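You operate a simulated robot arm through the tools that you are given. There is no shell and no other tool. Be economical: measure what you need, move in short steps, check, and stop when the job is done.

You are at the controls of a simulated robot arm. One attempt, no reset.

JOB
Put things in order on the top of the steel table. At the end: the pink dough ball stands on top of the silver oil pot; the clear sugar shaker stands where the clear juice bottle stood; the black big stopper stands where the pink dough ball stood; the clear juice bottle from the top of the steel table stands where the black big stopper stood; whatever was shut is shut again. Leave all else as you found it, and nothing knocked over.
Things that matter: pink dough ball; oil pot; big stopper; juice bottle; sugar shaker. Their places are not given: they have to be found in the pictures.

Only the result counts: the job must be done as asked and must still hold three seconds after the hand-in. Knocking over, shifting, dropping, spilling or breaking anything else fails it.

ROBOT AND FRAMES
A 7-joint arm with a two-finger parallel gripper, fixed in place. Base frame: the origin is at the foot of the arm, x ahead of it, y to its left, z up; the work surface is at about z = 0. Lengths are in m, angles in degrees, forces in N, time in s.
With the tool pointing down near the work surface it reaches from about 0.22 to 0.58 m from the base axis. Its first joint turns from -66.0 to 66.0 degrees. Payload 2.5 kg.
The tool frame sits at the grasp point between the pads (the TCP): z along the fingers, y along the line on which they close. The tips reach 0.023 m beyond it. The gripper opens to 0.094 m. The fingers are 0.038 m wide and 0.01 m thick; the gripper's body (0.054 by 0.096 m) begins 0.039 m behind the TCP.
Orientation is told as [roll, pitch, yaw] about the base's x, y, z axes, in that order, counted from this pose: with the fingers straight down and closing along the base's y, the tool's x points along the base's -x, its y along +y and its z along -z.

CONTROLS
- The arm moves only by the tool drive_tool. Its argument "commands" is a list of rows, each a list of 3 entries, a list of its own where there are three numbers: the closure, from 0 (fully open) to 1 (shut), then the shift along the tool's x, y, z in m, then the turn, a rotation vector about the tool's x, y, z in rad. In form: [[grip, [x, y, z], [rx, ry, rz]], ...]. A call has 1 to 10 rows; each row is the pose to reach, as a shift and turn from the pose commanded when the call began, along the tool's axes at that moment. Each row takes 0.2 s and may step no farther than 0.05 m and 8.6 degrees from the row before; otherwise, or with a gripper value out of range, the whole call is refused. Where a pose cannot be reached the arm comes as near as it can. A force on the tool above 40 N (or 10 N above the force at the start of the call, whichever is more), or a blocked arm, ends the call early, and 0.2 s more pass. Each finger travels about 0.108 m/s and halts on what it meets, pressing with about 35 N; the grip force reading is that of the motor and also rises with nothing between the fingers. The clock runs only during rows and for 0.2 s after the last one: add rows that repeat a pose to give the fingers time. It gives the time, the measured TCP pose, the force on the tool (base axes), the opening and the grip force at its end, in the units of the frame above (readings bear some noise).
- Cameras (640 x 400 px; columns grow to the right, rows downward): "scene" is fixed at [0.1258, -0.4108, 0.542]; the picture's right is [0.79, -0.61, 0.00], its down [-0.36, -0.47, -0.81] and it looks along [0.49, 0.64, -0.59] (base axes); focal length 307 px, centre (320, 200). "wrist" rides on the gripper at [-0.039, 0, -0.044] in the tool frame; the picture's right is [0.00, -1.00, 0.00], its down [0.97, 0.00, -0.24] and it looks along [0.24, 0.00, 0.97] (tool axes); focal length 218 px, centre (320, 200).
- capture(camera): a new picture of that camera. It takes no simulated time.
- pixel_to_xyz(camera, pixels): there is no depth. For up to 12 entries [column, row, z] of the newest picture of that camera ("zoom" is the newest enlarged one), the place [x, y] in the base frame at which the ray of that pixel passes the height z, good to about 0.002 m. It takes no simulated time.
- close_up(camera, box): a new picture of the part [left, top, right, bottom] of that camera's present view, enlarged. It takes no simulated time.
- hand_in(): hands the job in; it is judged then, once.

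Work in short steps. Measure before you move; look again where a grasp or a placing could have gone wrong, and mend it. You have 80 turns and 38 pictures in all, those below and enlarged ones among them. Open the gripper and draw the arm clear of the work before you hand the job in, unless the task says otherwise; then end with one line.

The tools are called after "Call:" as a command line: name --argument value ..., lists and objects as JSON in quotes. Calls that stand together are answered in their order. drive_tool: Moves the arm, as the interface text tells. Its arguments: {"type":"object","properties":{"commands":{"type":"array","items":{"type":"array"}}},"required":["commands"]} The other tools are called the same way: capture (camera) takes a picture; pixel_to_xyz (camera, pixels) gives the place at which the rays of pixels pass given heights; close_up (camera, box) takes an enlarged picture of a part of a camera's view; hand_in () hands the job in.

At the start:

```text
t: 0.0
eef_pos: [0.3211, 0.0532, 0.3622]
orientation: [0.0, 0.0, 0.0]
contact_force: [1.0, -0.4, -0.7]
gripper_width: 0.0941
grip_force: 0.0
```

scene: 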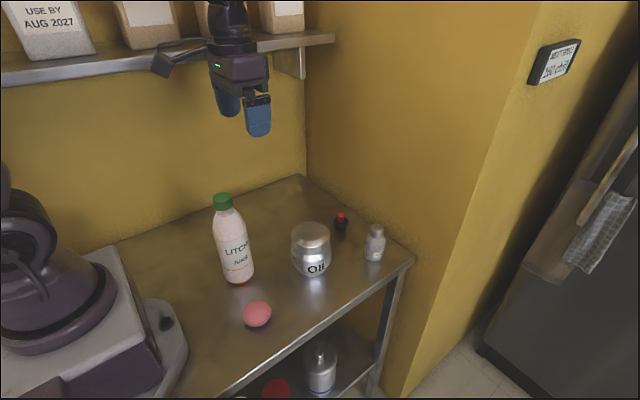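
wrist: 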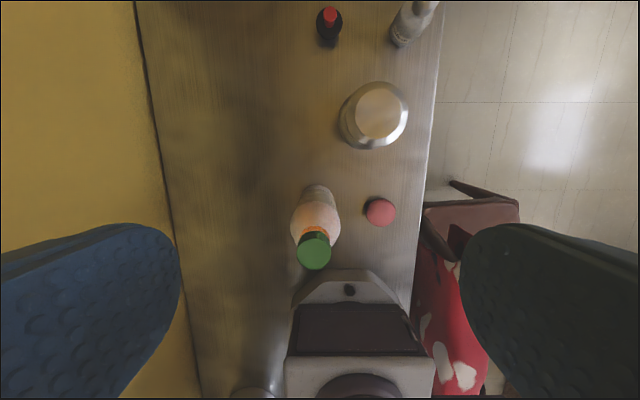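

The pictures show a juice bottle (col 233,row 245), dough ball (257,314), oil pot (311,250), stopper (341,222) and shaker (375,243). I enlarge this part to measure.

Call:
close_up --camera "scene" --box '[190, 180, 430, 330]'

Call:
close_up --camera "wrist" --box '[250, 0, 490, 150]'

```text
2.67 times, centred on (310, 255) of scene
```

zoom: 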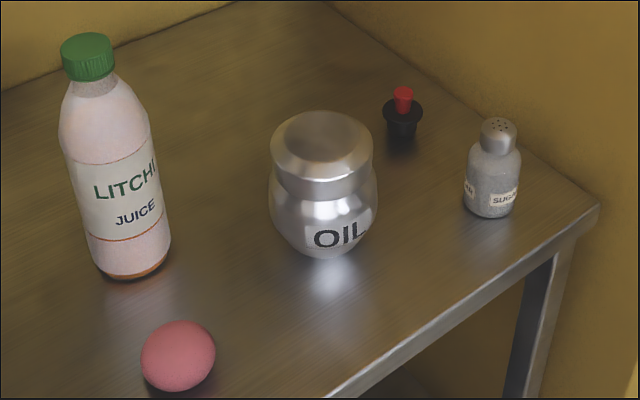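

```text
2.67 times, centred on (370, 75) of wrist
```

zoom: 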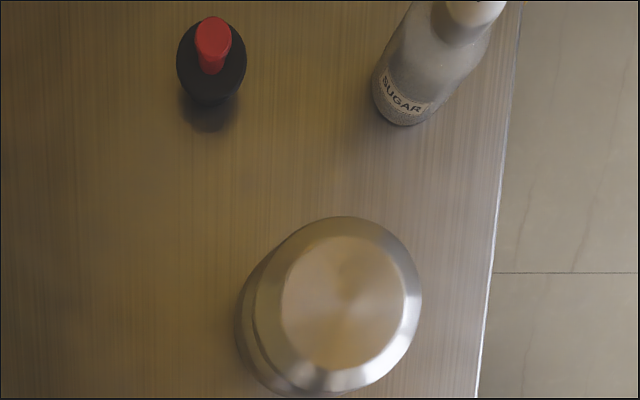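

I measure candidate base and top points in both pictures.

Call:
pixel_to_xyz --camera "scene" --pixels '[[239.5, 276, 0], [222.6, 197.6, 0.2], [222.6, 197.6, 0.17], [256.7, 313.1, 0.02], [310.7, 268, 0], [310.7, 234, 0.08], [340, 231, 0], [341.5, 214, 0.05], [373, 256, 0], [377, 227, 0.08], [226.5, 278.4, 0], [253.7, 272, 0]]'

Call:
pixel_to_xyz --camera "wrist" --pixels '[[314, 250, 0.2], [314, 250, 0.17], [379.5, 212, 0.02], [379, 110, 0.08], [379, 110, 0.1], [329, 16, 0.05], [329, 35, 0.02], [328, 44, 0], [401, 40, 0], [428, 5, 0.08], [318, 190, 0], [329, 42, 0]]'

```text
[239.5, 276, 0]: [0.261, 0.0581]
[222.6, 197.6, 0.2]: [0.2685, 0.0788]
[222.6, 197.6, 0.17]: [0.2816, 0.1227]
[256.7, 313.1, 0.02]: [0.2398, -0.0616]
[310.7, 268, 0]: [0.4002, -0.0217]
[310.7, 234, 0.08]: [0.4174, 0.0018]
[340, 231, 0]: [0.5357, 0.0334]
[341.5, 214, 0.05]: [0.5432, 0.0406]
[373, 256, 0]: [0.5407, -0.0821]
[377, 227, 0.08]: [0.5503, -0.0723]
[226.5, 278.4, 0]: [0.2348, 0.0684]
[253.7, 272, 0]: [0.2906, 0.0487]
```

```text
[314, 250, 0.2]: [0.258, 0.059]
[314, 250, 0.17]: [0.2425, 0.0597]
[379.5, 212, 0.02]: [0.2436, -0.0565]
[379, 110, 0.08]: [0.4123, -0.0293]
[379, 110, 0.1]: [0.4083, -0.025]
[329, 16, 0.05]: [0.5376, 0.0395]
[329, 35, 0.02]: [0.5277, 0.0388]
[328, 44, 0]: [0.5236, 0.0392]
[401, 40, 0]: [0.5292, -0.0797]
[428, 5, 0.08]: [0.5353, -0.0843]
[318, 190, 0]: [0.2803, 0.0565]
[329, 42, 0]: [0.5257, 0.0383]
```

Bottle is at about (0.263, 0.058) and 0.21 tall, pot at (0.402, -0.023) and 0.108 tall, stopper at (0.536, 0.036), shaker at (0.541, -0.082) and ball at (0.242, -0.060). I check the device and the table limits, then move above the ball.

Call:
pixel_to_xyz --camera "scene" --pixels '[[413, 258, 0], [305, 177, 0], [188, 345, 0.04], [155, 300, 0.04], [120, 248, 0.1], [155, 355, 0.1], [250, 370, 0]]'

Call:
drive_tool --commands '[[0, [0.02, -0.035, 0.01], [0, 0, 0]], [0, [0.04, -0.07, 0.03], [0, 0, 0]], [0, [0.06, -0.1, 0.06], [0, 0, 0]], [0, [0.079, -0.113, 0.1], [0, 0, 0]], [0, [0.079, -0.113, 0.14], [0, 0, 0]], [0, [0.079, -0.113, 0.182], [0, 0, 0]], [0, [0.079, -0.113, 0.182], [0, 0, 0]]]'

Call:
capture --camera "wrist"

```text
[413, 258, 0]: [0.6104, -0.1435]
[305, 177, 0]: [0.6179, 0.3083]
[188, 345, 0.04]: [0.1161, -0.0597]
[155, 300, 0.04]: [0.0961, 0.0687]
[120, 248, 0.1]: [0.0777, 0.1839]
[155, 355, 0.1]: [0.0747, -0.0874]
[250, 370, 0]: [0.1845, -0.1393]
```

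```text
t: 1.6
eef_pos: [0.2432, -0.0571, 0.1802]
orientation: [0.0, 0.0, 0.0]
contact_force: [-0.3, 0.5, 0.0]
gripper_width: 0.094
grip_force: 0.1
```

```text
33 pictures are left
```

wrist: 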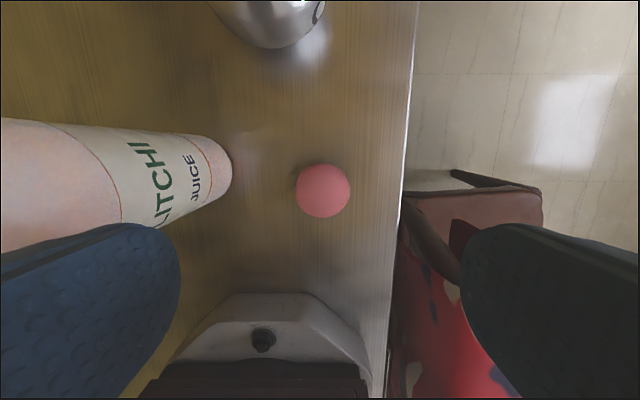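

The ball shows at (323,190), radius about 27 px. I fix its place.

Call:
pixel_to_xyz --camera "wrist" --pixels '[[323, 190, 0.02], [296, 190, 0.02], [350, 190, 0.02], [323, 190, 0.025]]'

```text
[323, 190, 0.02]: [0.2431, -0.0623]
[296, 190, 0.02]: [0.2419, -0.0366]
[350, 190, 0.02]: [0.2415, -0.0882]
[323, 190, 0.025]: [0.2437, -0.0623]
```

Ball at (0.2425, -0.062), about 0.052 wide. I go down to z 0.028 and close on it.

Call:
drive_tool --commands '[[0, [0, -0.002, 0.04], [0, 0, 0]], [0, [0, -0.002, 0.08], [0, 0, 0]], [0, [0, -0.002, 0.12], [0, 0, 0]], [0, [0, -0.002, 0.14], [0, 0, 0]], [0, [0, -0.002, 0.153], [0, 0, 0]], [0, [0, -0.002, 0.153], [0, 0, 0]], [0.3, [0, -0.002, 0.153], [0, 0, 0]], [0.5, [0, -0.002, 0.153], [0, 0, 0]], [0.55, [0, -0.002, 0.153], [0, 0, 0]], [0.55, [0, -0.002, 0.153], [0, 0, 0]]]'

Call:
capture --camera "scene"

```text
t: 3.8
eef_pos: [0.2435, -0.0614, 0.027]
orientation: [-0.1, 0.0, -0.1]
contact_force: [0.6, -0.3, -0.6]
gripper_width: 0.0526
grip_force: 34.1
```

```text
32 pictures are left
```

scene: 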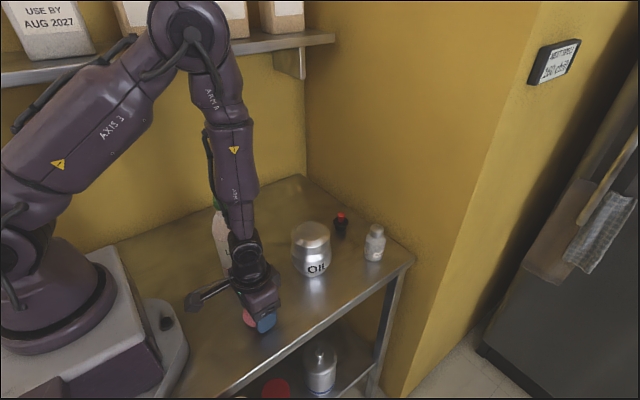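

Ball held, 0.0526 wide, so its place is (0.243, -0.062). I lift it to z 0.18 and stop short of the pot to measure the pot from above.

Call:
drive_tool --commands '[[0.55, [0, 0, -0.03], [0, 0, 0]], [0.55, [0, 0, -0.07], [0, 0, 0]], [0.55, [0, 0, -0.11], [0, 0, 0]], [0.55, [0, 0, -0.15], [0, 0, 0]], [0.55, [0, 0, -0.19], [0, 0, 0]], [0.55, [-0.03, 0.01, -0.2], [0, 0, 0]], [0.55, [-0.07, 0.025, -0.2], [0, 0, 0]], [0.55, [-0.11, 0.038, -0.2], [0, 0, 0]], [0.55, [-0.12, 0.038, -0.2], [0, 0, 0]]]'

Call:
capture --camera "wrist"

```text
t: 5.8
eef_pos: [0.3633, -0.0237, 0.2261]
orientation: [-0.1, 0.0, 0.0]
contact_force: [-0.3, -0.2, -3.6]
gripper_width: 0.0527
grip_force: 35.0
```

```text
31 pictures are left
```

wrist: 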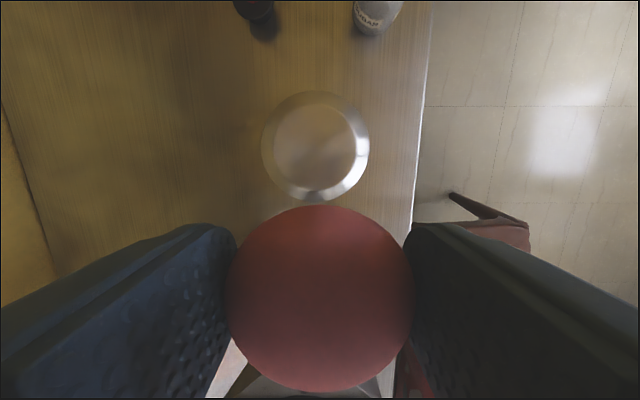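

Lid centre shows at (315,147); I compute it at lid heights near 0.105.

Call:
pixel_to_xyz --camera "wrist" --pixels '[[315, 147, 0.1], [315, 147, 0.108], [314, 146, 0.108], [272, 146, 0.108], [357, 146, 0.108], [376, 20, 0.0], [262, 30, 0.0]]'

Call:
close_up --camera "scene" --box '[190, 130, 430, 280]'

```text
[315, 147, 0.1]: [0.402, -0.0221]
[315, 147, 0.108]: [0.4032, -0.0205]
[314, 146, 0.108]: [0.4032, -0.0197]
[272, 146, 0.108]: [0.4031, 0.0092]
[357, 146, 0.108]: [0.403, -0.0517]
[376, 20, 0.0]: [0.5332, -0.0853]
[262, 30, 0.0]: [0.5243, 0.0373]
```

```text
2.67 times, centred on (310, 205) of scene
```

zoom: 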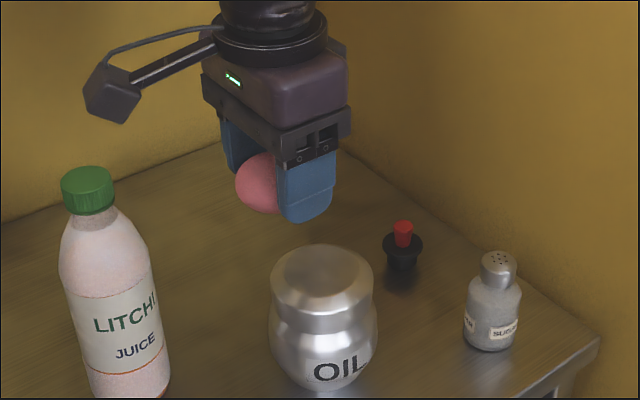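

A bracket sticks out to the gripper's left; I find where it is so it will not hit the bottle.

Call:
pixel_to_xyz --camera "zoom" --pixels '[[110, 95, 0.28], [110, 95, 0.25], [110, 95, 0.31], [275, 75, 0.28], [262, 185, 0.2261]]'

```text
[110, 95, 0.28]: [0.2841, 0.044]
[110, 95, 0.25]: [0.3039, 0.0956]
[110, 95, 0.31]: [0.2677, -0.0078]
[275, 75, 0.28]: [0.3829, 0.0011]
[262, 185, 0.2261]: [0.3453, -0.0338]
```

The bracket points along -x, about 0.1 m back and 0.09 m above the TCP, which clears the bottle. I carry the ball over the lid at (0.403, -0.021) and lower it to just above.

Call:
drive_tool --commands '[[0.55, [-0.02, 0.002, 0], [0, 0, 0]], [0.55, [-0.04, 0.003, 0], [0, 0, 0]], [0.55, [-0.04, 0.003, 0.03], [0, 0, 0]], [0.55, [-0.04, 0.003, 0.06], [0, 0, 0]], [0.55, [-0.04, 0.003, 0.083], [0, 0, 0]], [0.55, [-0.04, 0.003, 0.083], [0, 0, 0]]]'

Call:
close_up --camera "scene" --box '[230, 180, 390, 280]'

```text
t: 7.2
eef_pos: [0.4037, -0.02, 0.1437]
orientation: [0.0, 0.1, 0.0]
contact_force: [1.0, -0.2, -4.1]
gripper_width: 0.0528
grip_force: 34.9
```

```text
4.00 times, centred on (310, 230) of scene
```

zoom: 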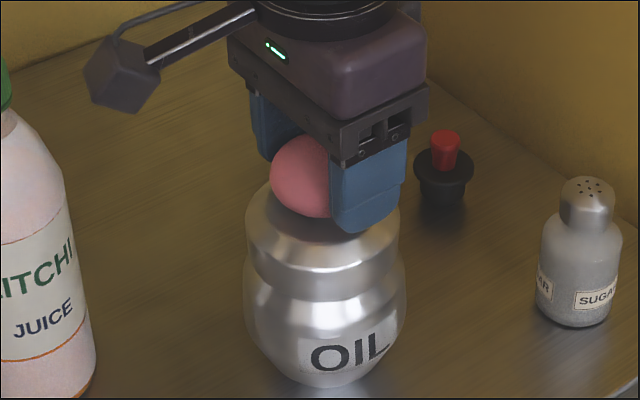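

The ball is over the lid centre with a small gap below it. I lower in small steps and watch the force.

Call:
drive_tool --commands '[[0.55, [0, 0, 0.003], [0, 0, 0]], [0.55, [0, 0, 0.005], [0, 0, 0]], [0.55, [0, 0, 0.0065], [0, 0, 0]], [0.55, [0, 0, 0.0065], [0, 0, 0]]]'

```text
t: 8.2
eef_pos: [0.4035, -0.0191, 0.1377]
orientation: [-0.1, 0.0, 0.0]
contact_force: [-0.6, -0.1, -2.8]
gripper_width: 0.0528
grip_force: 34.7
```

Load still about -3 N, so I go a little lower.

Call:
drive_tool --commands '[[0.55, [0, 0, 0.0015], [0, 0, 0]], [0.55, [0, 0, 0.0015], [0, 0, 0]]]'

Call:
drive_tool --commands '[[0.55, [0, 0, 0.001], [0, 0, 0]], [0.55, [0, 0, 0.001], [0, 0, 0]]]'

```text
t: 8.8
eef_pos: [0.4041, -0.0199, 0.1367]
orientation: [0.0, -0.1, -0.1]
contact_force: [-7.4, 0.3, 22.3]
gripper_width: 0.0528
grip_force: 34.4
```

```text
t: 9.4
eef_pos: [0.4041, -0.0208, 0.1356]
orientation: [0.0, -0.3, 0.0]
contact_force: [-3.0, -1.0, 27.0]
gripper_width: 0.0526
grip_force: 34.9
```

Contact is made (about 25 N). I ease up by 1.5 mm and open slowly.

Call:
drive_tool --commands '[[0.55, [0, 0, -0.0015], [0, 0, 0]], [0.55, [0, 0, -0.0015], [0, 0, 0]], [0.42, [0, 0, -0.0015], [0, 0, 0]], [0.38, [0, 0, -0.0015], [0, 0, 0]], [0.3, [0, 0, -0.0015], [0, 0, 0]], [0.3, [0, 0, -0.0015], [0, 0, 0]]]'

Call:
close_up --camera "scene" --box '[230, 180, 390, 280]'

```text
t: 10.8
eef_pos: [0.4034, -0.0201, 0.1371]
orientation: [0.0, -0.1, 0.1]
contact_force: [0.2, 0.2, 0.2]
gripper_width: 0.0657
grip_force: 0.0
```

```text
4.00 times, centred on (310, 230) of scene
```

zoom: 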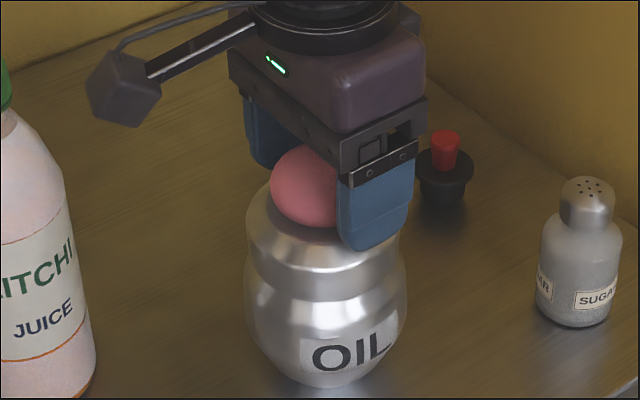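

The ball stays on the lid. I open fully, go straight up, then towards the stopper.

Call:
drive_tool --commands '[[0.2, [0, 0, 0], [0, 0, 0]], [0.1, [0, 0, -0.02], [0, 0, 0]], [0.1, [0, 0, -0.05], [0, 0, 0]], [0.1, [0, 0, -0.08], [0, 0, 0]], [0.1, [-0.03, 0.02, -0.09], [0, 0, 0]], [0.1, [-0.07, 0.04, -0.09], [0, 0, 0]], [0.1, [-0.1, 0.055, -0.09], [0, 0, 0]], [0.1, [-0.117, 0.056, -0.07], [0, 0, 0]], [0.1, [-0.117, 0.056, -0.05], [0, 0, 0]], [0.1, [-0.117, 0.056, -0.05], [0, 0, 0]]]'

Call:
capture --camera "wrist"

Call:
close_up --camera "scene" --box '[190, 180, 430, 330]'

```text
t: 13.0
eef_pos: [0.5205, 0.036, 0.1856]
orientation: [0.0, 0.1, 0.0]
contact_force: [-0.1, -0.2, -0.2]
gripper_width: 0.0849
grip_force: 0.1
```

```text
27 pictures are left
```

wrist: 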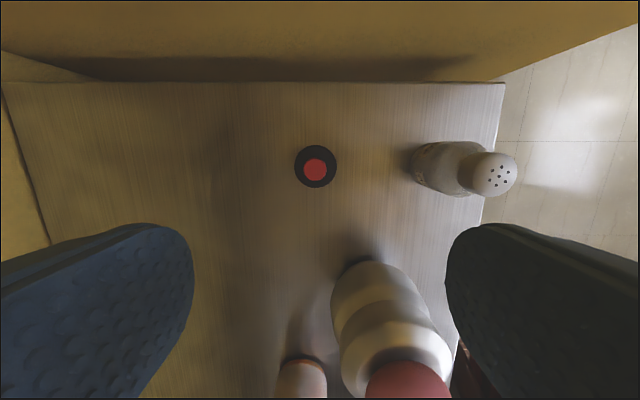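

```text
2.67 times, centred on (310, 255) of scene
```

zoom: 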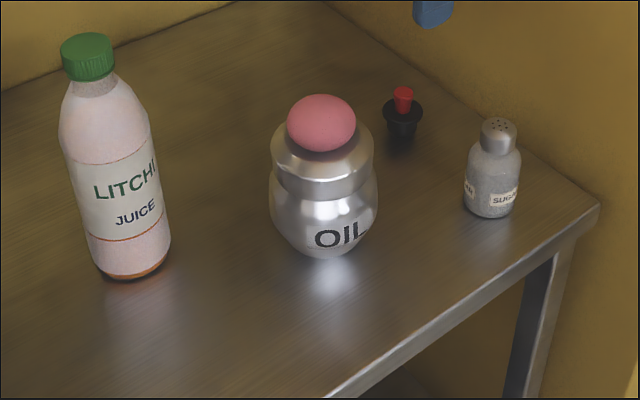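

Ball sits well. The stopper's flange is at (315.5,166); I compute it, along with the shaker.

Call:
pixel_to_xyz --camera "wrist" --pixels '[[315.5, 166, 0.028], [294.5, 166, 0.028], [337, 166, 0.028], [315, 169, 0.052], [494, 174, 0.09], [440, 165, 0.02]]'

```text
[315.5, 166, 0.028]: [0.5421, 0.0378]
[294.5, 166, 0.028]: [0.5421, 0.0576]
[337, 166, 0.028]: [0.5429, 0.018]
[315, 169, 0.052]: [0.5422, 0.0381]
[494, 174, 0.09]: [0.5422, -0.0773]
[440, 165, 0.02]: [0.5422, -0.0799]
```

Stopper at (0.542, 0.038), flange 0.039 wide. I go down on it to z 0.032 and close gently.

Call:
drive_tool --commands '[[0.1, [-0.0215, 0.002, 0.02], [0, 0, 0]], [0.1, [-0.0215, 0.002, 0.06], [0, 0, 0]], [0.1, [-0.0215, 0.002, 0.1], [0, 0, 0]], [0.1, [-0.0215, 0.002, 0.135], [0, 0, 0]], [0.1, [-0.0215, 0.002, 0.154], [0, 0, 0]], [0.1, [-0.0215, 0.002, 0.154], [0, 0, 0]], [0.35, [-0.0215, 0.002, 0.154], [0, 0, 0]], [0.55, [-0.0215, 0.002, 0.154], [0, 0, 0]], [0.7, [-0.0215, 0.002, 0.154], [0, 0, 0]], [0.7, [-0.0215, 0.002, 0.154], [0, 0, 0]]]'

Call:
close_up --camera "scene" --box '[250, 140, 410, 280]'

```text
t: 15.2
eef_pos: [0.5415, 0.0373, 0.0326]
orientation: [0.0, 0.0, 0.0]
contact_force: [0.4, -0.4, 0.2]
gripper_width: 0.0376
grip_force: 34.9
```

```text
2.86 times, centred on (330, 210) of scene
```

zoom: 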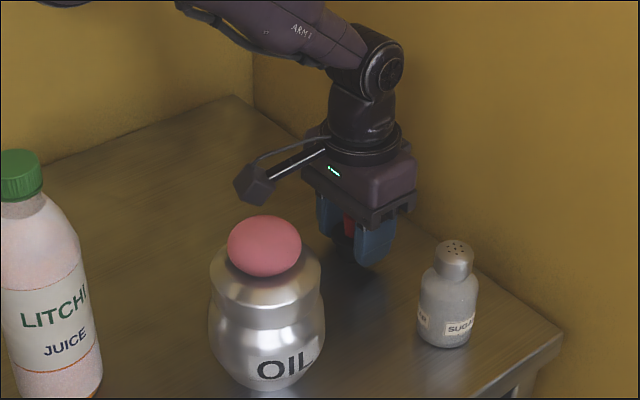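

Stopper held at (0.542, 0.038). I lift it to z 0.24 and carry it part of the way.

Call:
drive_tool --commands '[[0.7, [0, 0, -0.02], [0, 0, 0]], [0.7, [0, 0, -0.06], [0, 0, 0]], [0.7, [0, 0, -0.1], [0, 0, 0]], [0.7, [0, 0, -0.14], [0, 0, 0]], [0.7, [0, 0, -0.18], [0, 0, 0]], [0.7, [0, 0, -0.207], [0, 0, 0]], [0.7, [0.03, -0.01, -0.207], [0, 0, 0]], [0.7, [0.07, -0.023, -0.207], [0, 0, 0]], [0.7, [0.11, -0.037, -0.207], [0, 0, 0]], [0.7, [0.15, -0.05, -0.207], [0, 0, 0]]]'

Call:
drive_tool --commands '[[0.7, [0.04, -0.013, 0], [0, 0, 0]], [0.7, [0.08, -0.027, 0], [0, 0, 0]], [0.7, [0.12, -0.04, 0], [0, 0, 0]], [0.7, [0.149, -0.0495, 0], [0, 0, 0]], [0.7, [0.149, -0.0495, 0.04], [0, 0, 0]], [0.7, [0.149, -0.0495, 0.08], [0, 0, 0]], [0.7, [0.149, -0.0495, 0.12], [0, 0, 0]], [0.7, [0.149, -0.0495, 0.16], [0, 0, 0]], [0.7, [0.149, -0.0495, 0.195], [0, 0, 0]], [0.7, [0.149, -0.0495, 0.195], [0, 0, 0]]]'

Call:
close_up --camera "scene" --box '[190, 180, 430, 330]'

```text
t: 17.4
eef_pos: [0.3916, -0.0104, 0.2399]
orientation: [0.0, -0.1, 0.0]
contact_force: [-0.5, -0.2, 0.1]
gripper_width: 0.0379
grip_force: 35.5
```

```text
t: 19.6
eef_pos: [0.2423, -0.0629, 0.0439]
orientation: [0.1, -0.1, 0.0]
contact_force: [1.1, 0.3, 0.3]
gripper_width: 0.0378
grip_force: 35.1
```

```text
2.67 times, centred on (310, 255) of scene
```

zoom: 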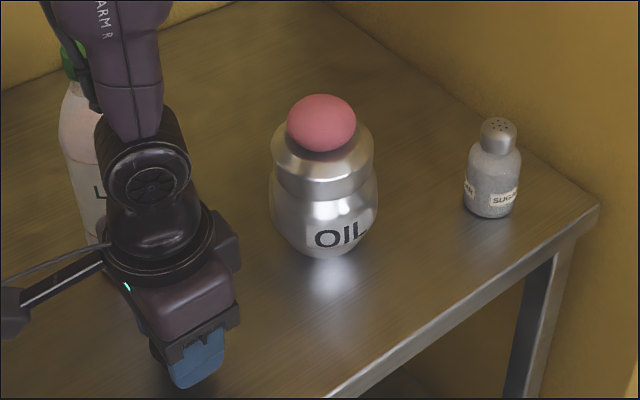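

Still held (0.0378). I lower to the pick height in small steps.

Call:
drive_tool --commands '[[0.7, [0, 0, 0.005], [0, 0, 0]], [0.7, [0, 0, 0.009], [0, 0, 0]], [0.7, [0, 0, 0.011], [0, 0, 0]], [0.7, [0, 0, 0.0115], [0, 0, 0]], [0.7, [0, 0, 0.0115], [0, 0, 0]]]'

```text
t: 20.8
eef_pos: [0.2428, -0.062, 0.0331]
orientation: [0.1, 0.0, 0.0]
contact_force: [0.7, 0.4, -0.3]
gripper_width: 0.0379
grip_force: 35.2
```

Call:
drive_tool --commands '[[0.7, [0, 0, 0.001], [0, 0, 0]], [0.7, [0, 0, 0.001], [0, 0, 0]]]'

```text
t: 21.4
eef_pos: [0.2425, -0.062, 0.0323]
orientation: [0.0, 0.0, 0.0]
contact_force: [-0.1, -0.6, -0.6]
gripper_width: 0.0377
grip_force: 35.0
```

At the pick height without contact yet; one more half millimetre, then I open and rise.

Call:
drive_tool --commands '[[0.7, [0, 0, 0.0007], [0, 0, 0]], [0.7, [0, 0, 0.0007], [0, 0, 0]], [0.57, [0, 0, 0.0007], [0, 0, 0]], [0.5, [0, 0, 0.0007], [0, 0, 0]], [0.3, [0, 0, 0.0007], [0, 0, 0]], [0.1, [0, 0, 0], [0, 0, 0]], [0.1, [0, 0, -0.03], [0, 0, 0]], [0.1, [0, 0, -0.07], [0, 0, 0]], [0.1, [0, 0, -0.11], [0, 0, 0]], [0.1, [0, 0, -0.15], [0, 0, 0]]]'

Call:
capture --camera "wrist"

```text
t: 23.6
eef_pos: [0.2421, -0.0611, 0.1822]
orientation: [0.0, 0.1, 0.0]
contact_force: [-0.4, -1.0, 0.2]
gripper_width: 0.0844
grip_force: 0.0
```

```text
23 pictures are left
```

wrist: 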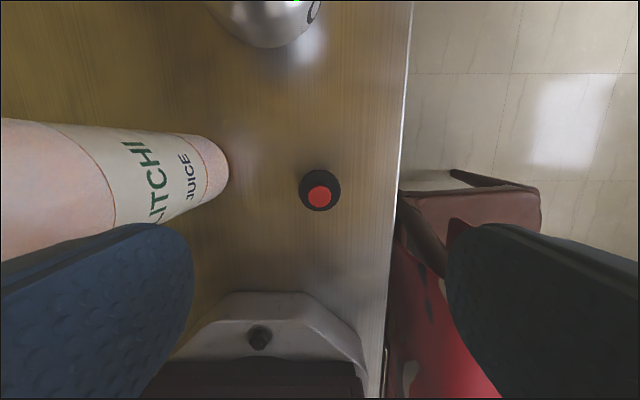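

The stopper stands upright at (320,190). I rise to z 0.33 and move over the bottle.

Call:
drive_tool --commands '[[0, [0, 0, -0.04], [0, 0, 0]], [0, [0, 0, -0.08], [0, 0, 0]], [0, [0, 0, -0.12], [0, 0, 0]], [0, [0, 0, -0.16], [0, 0, 0]], [0, [-0.005, 0.035, -0.16], [0, 0, 0]], [0, [-0.01, 0.07, -0.16], [0, 0, 0]], [0, [-0.015, 0.1, -0.16], [0, 0, 0]], [0, [-0.02, 0.12, -0.16], [0, 0, 0]], [0, [-0.02, 0.12, -0.16], [0, 0, 0]]]'

Call:
capture --camera "wrist"

Call:
close_up --camera "scene" --box '[170, 100, 330, 300]'

```text
t: 25.6
eef_pos: [0.2619, 0.0576, 0.3426]
orientation: [0.0, 0.1, 0.0]
contact_force: [-0.4, 0.0, 1.3]
gripper_width: 0.094
grip_force: 0.1
```

```text
22 pictures are left
```

wrist: 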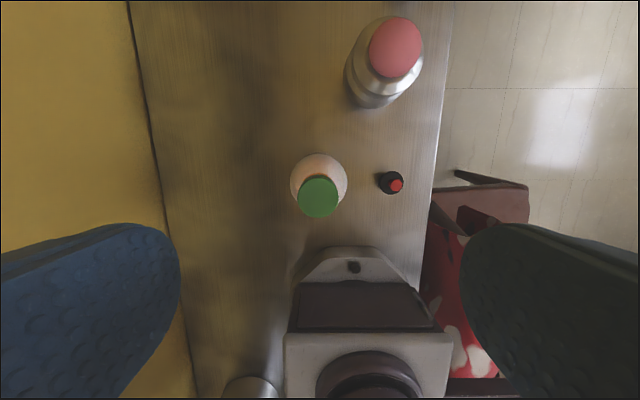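

```text
2.00 times, centred on (250, 200) of scene
```

zoom: 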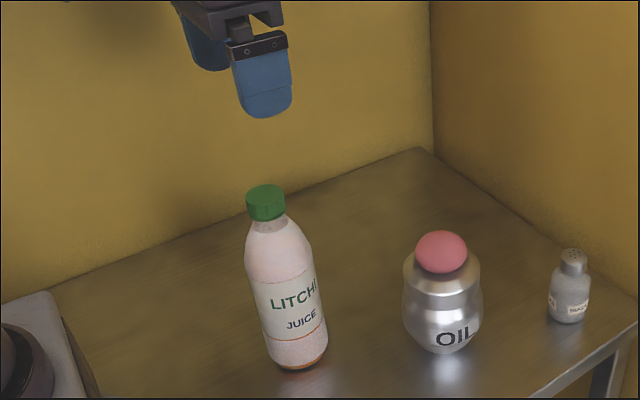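

Cap centre at (318,196), about 40 px wide. I compute its place and height.

Call:
pixel_to_xyz --camera "wrist" --pixels '[[318, 195, 0.213], [318, 195, 0.2], [298, 195, 0.213], [339, 195, 0.213], [319, 182, 0.13]]'

Call:
pixel_to_xyz --camera "scene" --pixels '[[222.6, 197, 0.213], [222.6, 197, 0.205], [224, 210, 0.185], [224, 210, 0.18]]'

```text
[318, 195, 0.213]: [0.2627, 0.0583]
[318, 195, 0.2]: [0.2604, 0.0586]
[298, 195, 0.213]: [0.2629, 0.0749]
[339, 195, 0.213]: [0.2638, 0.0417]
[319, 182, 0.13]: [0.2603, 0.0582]
```

```text
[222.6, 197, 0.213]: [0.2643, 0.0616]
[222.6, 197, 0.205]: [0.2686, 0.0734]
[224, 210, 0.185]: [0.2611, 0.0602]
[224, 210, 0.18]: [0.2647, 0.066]
```

Bottle axis at (0.2625, 0.058), cap 0.033 wide at z 0.187-0.215. I lower to z 0.197 and close on the cap.

Call:
drive_tool --commands '[[0, [-0.0005, 0.0005, 0.04], [0, 0, 0]], [0, [-0.0005, 0.0005, 0.08], [0, 0, 0]], [0, [-0.0005, 0.0005, 0.115], [0, 0, 0]], [0, [-0.0005, 0.0005, 0.145], [0, 0, 0]], [0.2, [-0.0005, 0.0005, 0.145], [0, 0, 0]], [0.45, [-0.0005, 0.0005, 0.145], [0, 0, 0]], [0.6, [-0.0005, 0.0005, 0.145], [0, 0, 0]], [0.75, [-0.0005, 0.0005, 0.145], [0, 0, 0]], [0.75, [-0.0005, 0.0005, 0.145], [0, 0, 0]]]'

Call:
drive_tool --commands '[[0.75, [0, 0, -0.005], [0, 0, 0]], [0.75, [0, 0, -0.015], [0, 0, 0]], [0.75, [0, 0, -0.02], [0, 0, 0]], [0.75, [0, 0, -0.02], [0, 0, 0]]]'

Call:
close_up --camera "scene" --box '[170, 130, 330, 290]'

```text
t: 27.6
eef_pos: [0.2624, 0.0587, 0.1975]
orientation: [-0.1, 0.0, 0.0]
contact_force: [-0.9, 1.1, 3.3]
gripper_width: 0.0342
grip_force: 35.0
```

```text
t: 28.6
eef_pos: [0.2627, 0.0581, 0.2179]
orientation: [0.0, 0.0, 0.0]
contact_force: [-0.7, 0.3, -5.0]
gripper_width: 0.0334
grip_force: 34.7
```

```text
2.50 times, centred on (250, 210) of scene
```

zoom: 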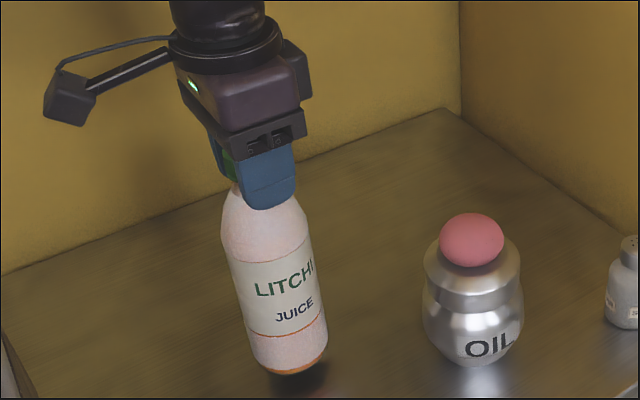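

The whole bottle hangs by its cap (about 5 N). I raise it to 0.06 clearance and carry it round the pot on the wall side.

Call:
drive_tool --commands '[[0.75, [0, 0, -0.02], [0, 0, 0]], [0.75, [0, 0.015, -0.04], [0, 0, 0]], [0.75, [-0.02, 0.035, -0.04], [0, 0, 0]], [0.75, [-0.05, 0.045, -0.04], [0, 0, 0]], [0.75, [-0.08, 0.045, -0.04], [0, 0, 0]], [0.75, [-0.11, 0.045, -0.04], [0, 0, 0]], [0.75, [-0.14, 0.045, -0.04], [0, 0, 0]], [0.75, [-0.17, 0.045, -0.04], [0, 0, 0]], [0.75, [-0.2, 0.045, -0.04], [0, 0, 0]], [0.75, [-0.2, 0.045, -0.04], [0, 0, 0]]]'

Call:
capture --camera "scene"

```text
t: 30.8
eef_pos: [0.4628, 0.1042, 0.257]
orientation: [0.0, 0.2, 0.0]
contact_force: [0.3, 0.0, -4.6]
gripper_width: 0.0333
grip_force: 34.8
```

```text
19 pictures are left
```

scene: 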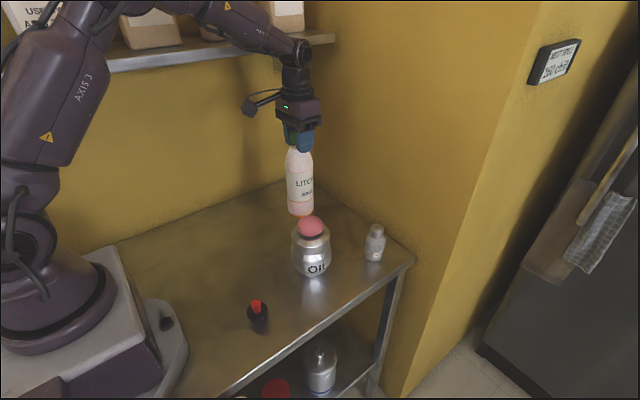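

Bottle hangs straight and clear of the pot. I move it over (0.542, 0.038) and lower to 6 mm above the surface.

Call:
drive_tool --commands '[[0.75, [-0.03, 0, 0], [0, 0, 0]], [0.75, [-0.06, -0.01, 0], [0, 0, 0]], [0.75, [-0.0795, -0.035, 0], [0, 0, 0]], [0.75, [-0.0795, -0.0655, 0], [0, 0, 0]], [0.75, [-0.0795, -0.0655, 0], [0, 0, 0]], [0.75, [-0.0795, -0.0655, 0.025], [0, 0, 0]], [0.75, [-0.0795, -0.0655, 0.045], [0, 0, 0]], [0.75, [-0.0795, -0.0655, 0.054], [0, 0, 0]], [0.75, [-0.0795, -0.0655, 0.054], [0, 0, 0]]]'

```text
t: 32.8
eef_pos: [0.5415, 0.0391, 0.2016]
orientation: [-0.1, 0.0, -0.1]
contact_force: [-0.5, 0.2, -5.2]
gripper_width: 0.0333
grip_force: 34.7
```

Over the place with 4-5 mm left. I lower in small steps.

Call:
drive_tool --commands '[[0.75, [0, -0.0005, 0.002], [0, 0, 0]], [0.75, [0, -0.0005, 0.004], [0, 0, 0]], [0.75, [0, -0.0005, 0.0045], [0, 0, 0]], [0.75, [0, -0.0005, 0.0045], [0, 0, 0]]]'

```text
t: 33.8
eef_pos: [0.5429, 0.0385, 0.1996]
orientation: [-0.1, 0.0, -0.1]
contact_force: [-5.1, -1.1, 11.3]
gripper_width: 0.0333
grip_force: 34.8
```

Contact (11 N up). I ease off slightly, check the picture while still holding.

Call:
drive_tool --commands '[[0.75, [0, 0, -0.0005], [0, 0, 0]], [0.75, [0, 0, -0.0005], [0, 0, 0]]]'

Call:
close_up --camera "scene" --box '[250, 110, 410, 270]'

```text
t: 34.4
eef_pos: [0.5435, 0.0377, 0.1984]
orientation: [-0.1, 0.0, 0.0]
contact_force: [-4.5, -1.4, 12.0]
gripper_width: 0.0331
grip_force: 35.3
```

```text
2.50 times, centred on (330, 190) of scene
```

zoom: 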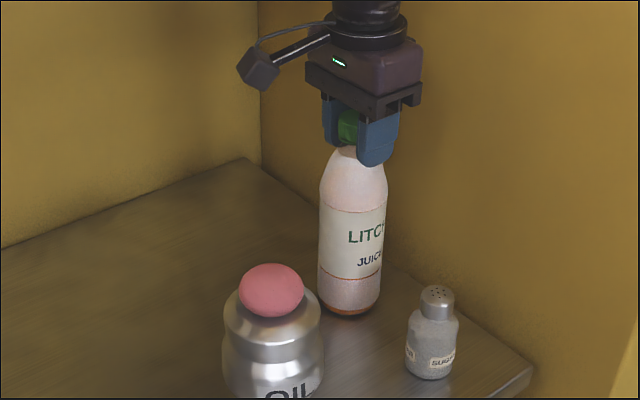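

The bottle stands on the table. I open and rise straight up.

Call:
drive_tool --commands '[[0.75, [0, 0, -0.001], [0, 0, 0]], [0.62, [0, 0, -0.001], [0, 0, 0]], [0.55, [0, 0, -0.001], [0, 0, 0]], [0.4, [0, 0, -0.001], [0, 0, 0]], [0.2, [0, 0, -0.001], [0, 0, 0]], [0.2, [0, 0, -0.02], [0, 0, 0]], [0.2, [0, 0, -0.05], [0, 0, 0]], [0.2, [0, 0, -0.08], [0, 0, 0]], [0.2, [0, 0, -0.08], [0, 0, 0]]]'

Call:
capture --camera "wrist"

Call:
close_up --camera "scene" --box '[250, 110, 410, 270]'

```text
t: 36.4
eef_pos: [0.5424, 0.0392, 0.2801]
orientation: [0.0, 0.0, -0.1]
contact_force: [0.4, 0.6, 0.2]
gripper_width: 0.0751
grip_force: 0.2
```

```text
17 pictures are left
```

wrist: 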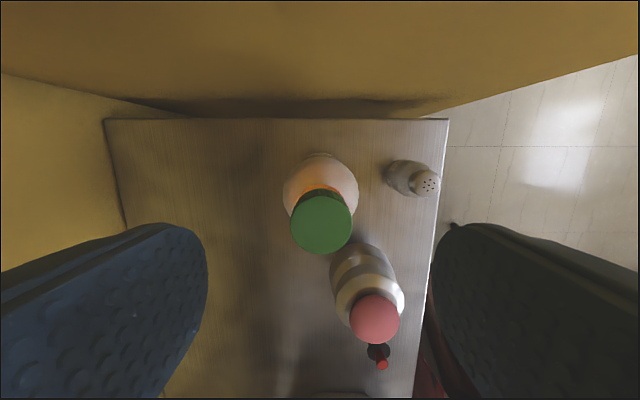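

```text
2.50 times, centred on (330, 190) of scene
```

zoom: 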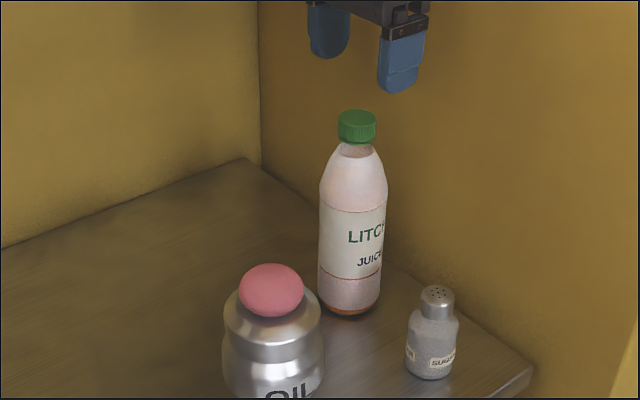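

Bottle is upright. I move to above the shaker, near (0.542, -0.080), and look from z 0.19.

Call:
drive_tool --commands '[[0.1, [0, -0.04, 0], [0, 0, 0]], [0.1, [0.0, -0.08, 0], [0, 0, 0]], [0.1, [0.005, -0.12, 0], [0, 0, 0]], [0.1, [0.01, -0.12, 0.03], [0, 0, 0]], [0.1, [0.01, -0.12, 0.06], [0, 0, 0]], [0.1, [0.01, -0.12, 0.09], [0, 0, 0]], [0.1, [0.01, -0.12, 0.09], [0, 0, 0]]]'

Call:
capture --camera "wrist"

```text
t: 38.0
eef_pos: [0.5335, -0.0822, 0.1885]
orientation: [0.0, 0.0, 0.0]
contact_force: [-0.1, 0.5, 0.3]
gripper_width: 0.0845
grip_force: 0.0
```

```text
15 pictures are left
```

wrist: 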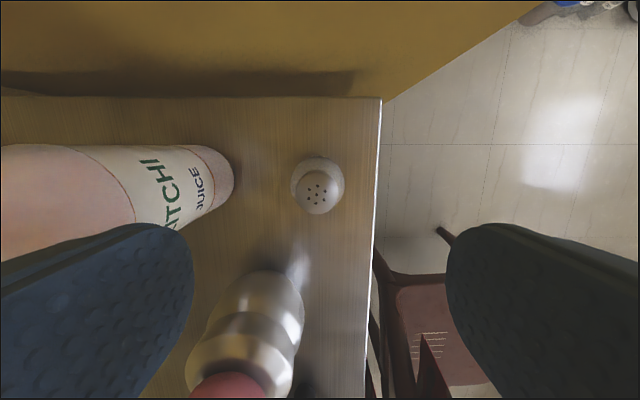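

Shaker top at (318,193), body centre about (319,183).

Call:
pixel_to_xyz --camera "wrist" --pixels '[[318, 193, 0.09], [319, 181, 0.05], [292, 183, 0.05], [345, 183, 0.05]]'

```text
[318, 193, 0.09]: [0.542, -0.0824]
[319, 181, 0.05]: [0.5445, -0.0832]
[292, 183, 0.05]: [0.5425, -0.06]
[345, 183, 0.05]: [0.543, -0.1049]
```

Shaker at (0.5425, -0.082), 0.045 wide. I lower to z 0.058, keeping the palm clear of its top, and close.

Call:
drive_tool --commands '[[0.1, [-0.0095, 0, 0.03], [0, 0, 0]], [0.1, [-0.0095, 0, 0.06], [0, 0, 0]], [0.1, [-0.0095, 0, 0.09], [0, 0, 0]], [0.1, [-0.0095, 0, 0.115], [0, 0, 0]], [0.1, [-0.0095, 0, 0.1305], [0, 0, 0]], [0.1, [-0.0095, 0, 0.1305], [0, 0, 0]], [0.3, [-0.0095, 0, 0.1305], [0, 0, 0]], [0.45, [-0.0095, 0, 0.1305], [0, 0, 0]], [0.62, [-0.0095, 0, 0.1305], [0, 0, 0]], [0.62, [-0.0095, 0, 0.1305], [0, 0, 0]]]'

Call:
close_up --camera "scene" --box '[250, 110, 430, 280]'

```text
t: 40.2
eef_pos: [0.5435, -0.0829, 0.0577]
orientation: [0.0, 0.0, -0.1]
contact_force: [-0.5, 0.2, 0.4]
gripper_width: 0.0447
grip_force: 35.2
```

```text
2.35 times, centred on (340, 195) of scene
```

zoom: 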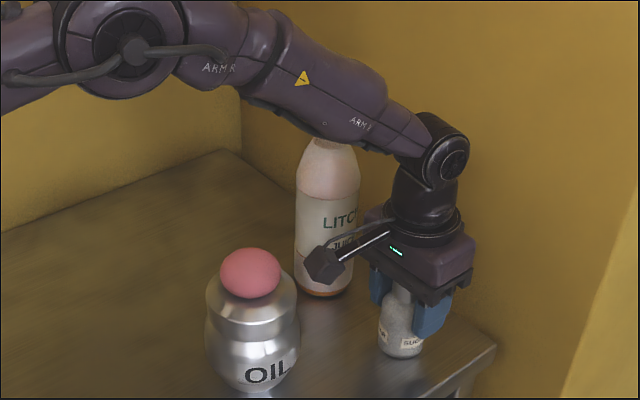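

Shaker held at 0.0447. I lift straight up to z 0.27.

Call:
drive_tool --commands '[[0.62, [0, 0, -0.015], [0, 0, 0]], [0.62, [0, 0, -0.045], [0, 0, 0]], [0.62, [0, 0, -0.08], [0, 0, 0]], [0.62, [0, 0, -0.115], [0, 0, 0]], [0.62, [0, 0, -0.15], [0, 0, 0]], [0.62, [0, 0, -0.185], [0, 0, 0]], [0.62, [0, 0, -0.212], [0, 0, 0]], [0.62, [0, 0, -0.212], [0, 0, 0]]]'

Call:
capture --camera "scene"

```text
t: 42.0
eef_pos: [0.5419, -0.0821, 0.2704]
orientation: [0.1, 0.1, 0.1]
contact_force: [-0.4, -1.4, -1.2]
gripper_width: 0.0444
grip_force: 34.9
```

```text
13 pictures are left
```

scene: 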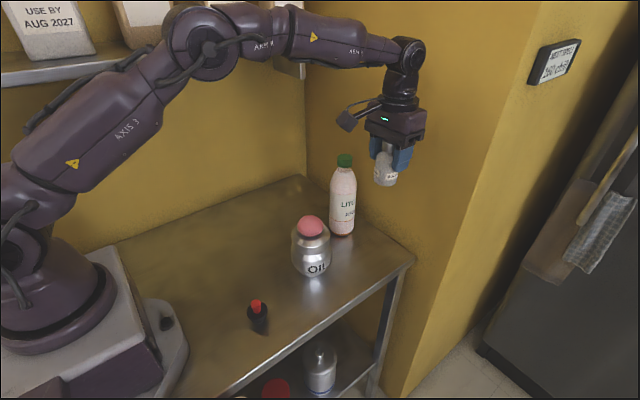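

Everything upright. I carry the shaker over the pot to above (0.2625, 0.0583), then lower.

Call:
drive_tool --commands '[[0.62, [0.03, 0.015, 0], [0, 0, 0]], [0.62, [0.07, 0.035, 0], [0, 0, 0]], [0.62, [0.11, 0.055, 0], [0, 0, 0]], [0.62, [0.15, 0.075, 0], [0, 0, 0]], [0.62, [0.19, 0.095, 0], [0, 0, 0]], [0.62, [0.225, 0.1125, 0], [0, 0, 0]], [0.62, [0.255, 0.1275, 0], [0, 0, 0]], [0.62, [0.28, 0.1403, 0], [0, 0, 0]], [0.62, [0.28, 0.1403, 0], [0, 0, 0]]]'

Call:
drive_tool --commands '[[0.62, [0, 0, 0.04], [0, 0, 0]], [0.62, [0, 0, 0.08], [0, 0, 0]], [0.62, [0, 0, 0.12], [0, 0, 0]], [0.62, [0, 0, 0.16], [0, 0, 0]], [0.62, [0, 0, 0.19], [0, 0, 0]], [0.62, [0, 0, 0.205], [0, 0, 0]], [0.62, [0, 0, 0.205], [0, 0, 0]]]'

Call:
close_up --camera "scene" --box '[170, 180, 410, 330]'

```text
t: 44.0
eef_pos: [0.2602, 0.0584, 0.2698]
orientation: [0.0, 0.1, 0.1]
contact_force: [-0.3, 0.7, -2.2]
gripper_width: 0.0445
grip_force: 34.2
```

```text
t: 45.6
eef_pos: [0.2618, 0.0581, 0.0652]
orientation: [0.0, 0.0, -0.1]
contact_force: [0.3, 0.1, -2.3]
gripper_width: 0.0446
grip_force: 35.6
```

```text
2.67 times, centred on (290, 255) of scene
```

zoom: 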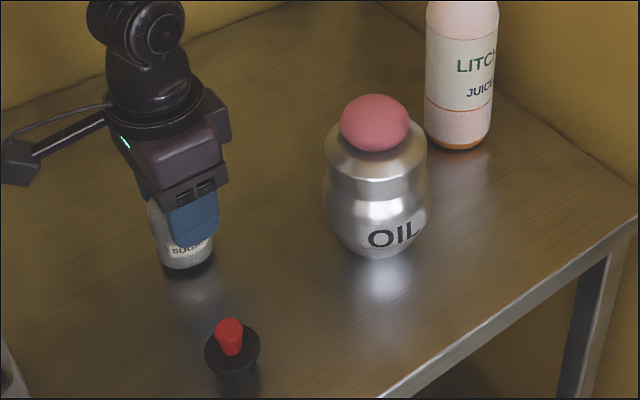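

The shaker hangs upright about 7 mm above its place. I lower gently.

Call:
drive_tool --commands '[[0.62, [0, 0, 0.003], [0, 0, 0]], [0.62, [0, 0, 0.005], [0, 0, 0]], [0.62, [0, 0, 0.0065], [0, 0, 0]], [0.62, [0, 0, 0.0065], [0, 0, 0]]]'

```text
t: 46.6
eef_pos: [0.2629, 0.058, 0.0594]
orientation: [0.0, 0.0, 0.0]
contact_force: [-0.5, 0.3, -2.5]
gripper_width: 0.0446
grip_force: 35.1
```

Call:
drive_tool --commands '[[0.62, [0, 0, 0.001], [0, 0, 0]], [0.62, [0, 0, 0.0013], [0, 0, 0]], [0.62, [0, 0, 0.0013], [0, 0, 0]]]'

```text
t: 47.4
eef_pos: [0.2623, 0.0582, 0.0583]
orientation: [0.1, 0.0, 0.0]
contact_force: [-2.1, 0.5, 8.4]
gripper_width: 0.0447
grip_force: 35.1
```

Contact (8 N). I open slowly and rise straight up to z 0.25.

Call:
drive_tool --commands '[[0.5, [0, 0, 0], [0, 0, 0]], [0.44, [0, 0, 0], [0, 0, 0]], [0.3, [0, 0, 0], [0, 0, 0]], [0.1, [0, 0, 0], [0, 0, 0]], [0.1, [0, 0, -0.03], [0, 0, 0]], [0.1, [0, 0, -0.07], [0, 0, 0]], [0.1, [0, 0, -0.11], [0, 0, 0]], [0.1, [0, 0, -0.15], [0, 0, 0]], [0.1, [0, 0, -0.19], [0, 0, 0]], [0, [0, 0, -0.23], [0, 0, 0]]]'

Call:
capture --camera "scene"

Call:
capture --camera "wrist"

```text
t: 49.6
eef_pos: [0.2627, 0.0566, 0.2882]
orientation: [0.1, 0.0, 0.0]
contact_force: [-0.1, 0.4, -1.1]
gripper_width: 0.094
grip_force: 0.1
```

```text
11 pictures are left
```

scene: 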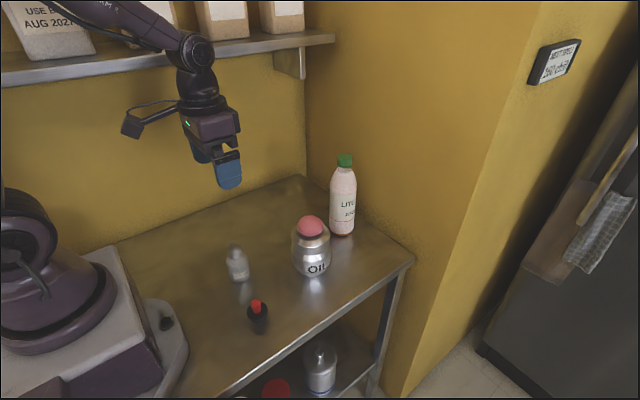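

```text
10 pictures are left
```

wrist: 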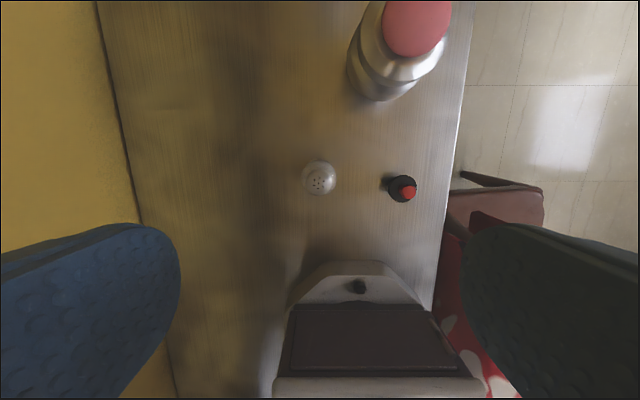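

All things stand upright in the wanted places, the lid and cap are on, and the gripper is open and clear at z 0.29. I hand in.

Call:
hand_in

```text
The job is handed in.
```

I handed the job in with every item in place. The pink dough ball is on the oil pot, the stopper is where the ball stood, the juice bottle is where the stopper stood, and the sugar shaker is where the bottle stood. The pot lid and bottle cap stayed on throughout, nothing was knocked over, and the arm is open and clear.
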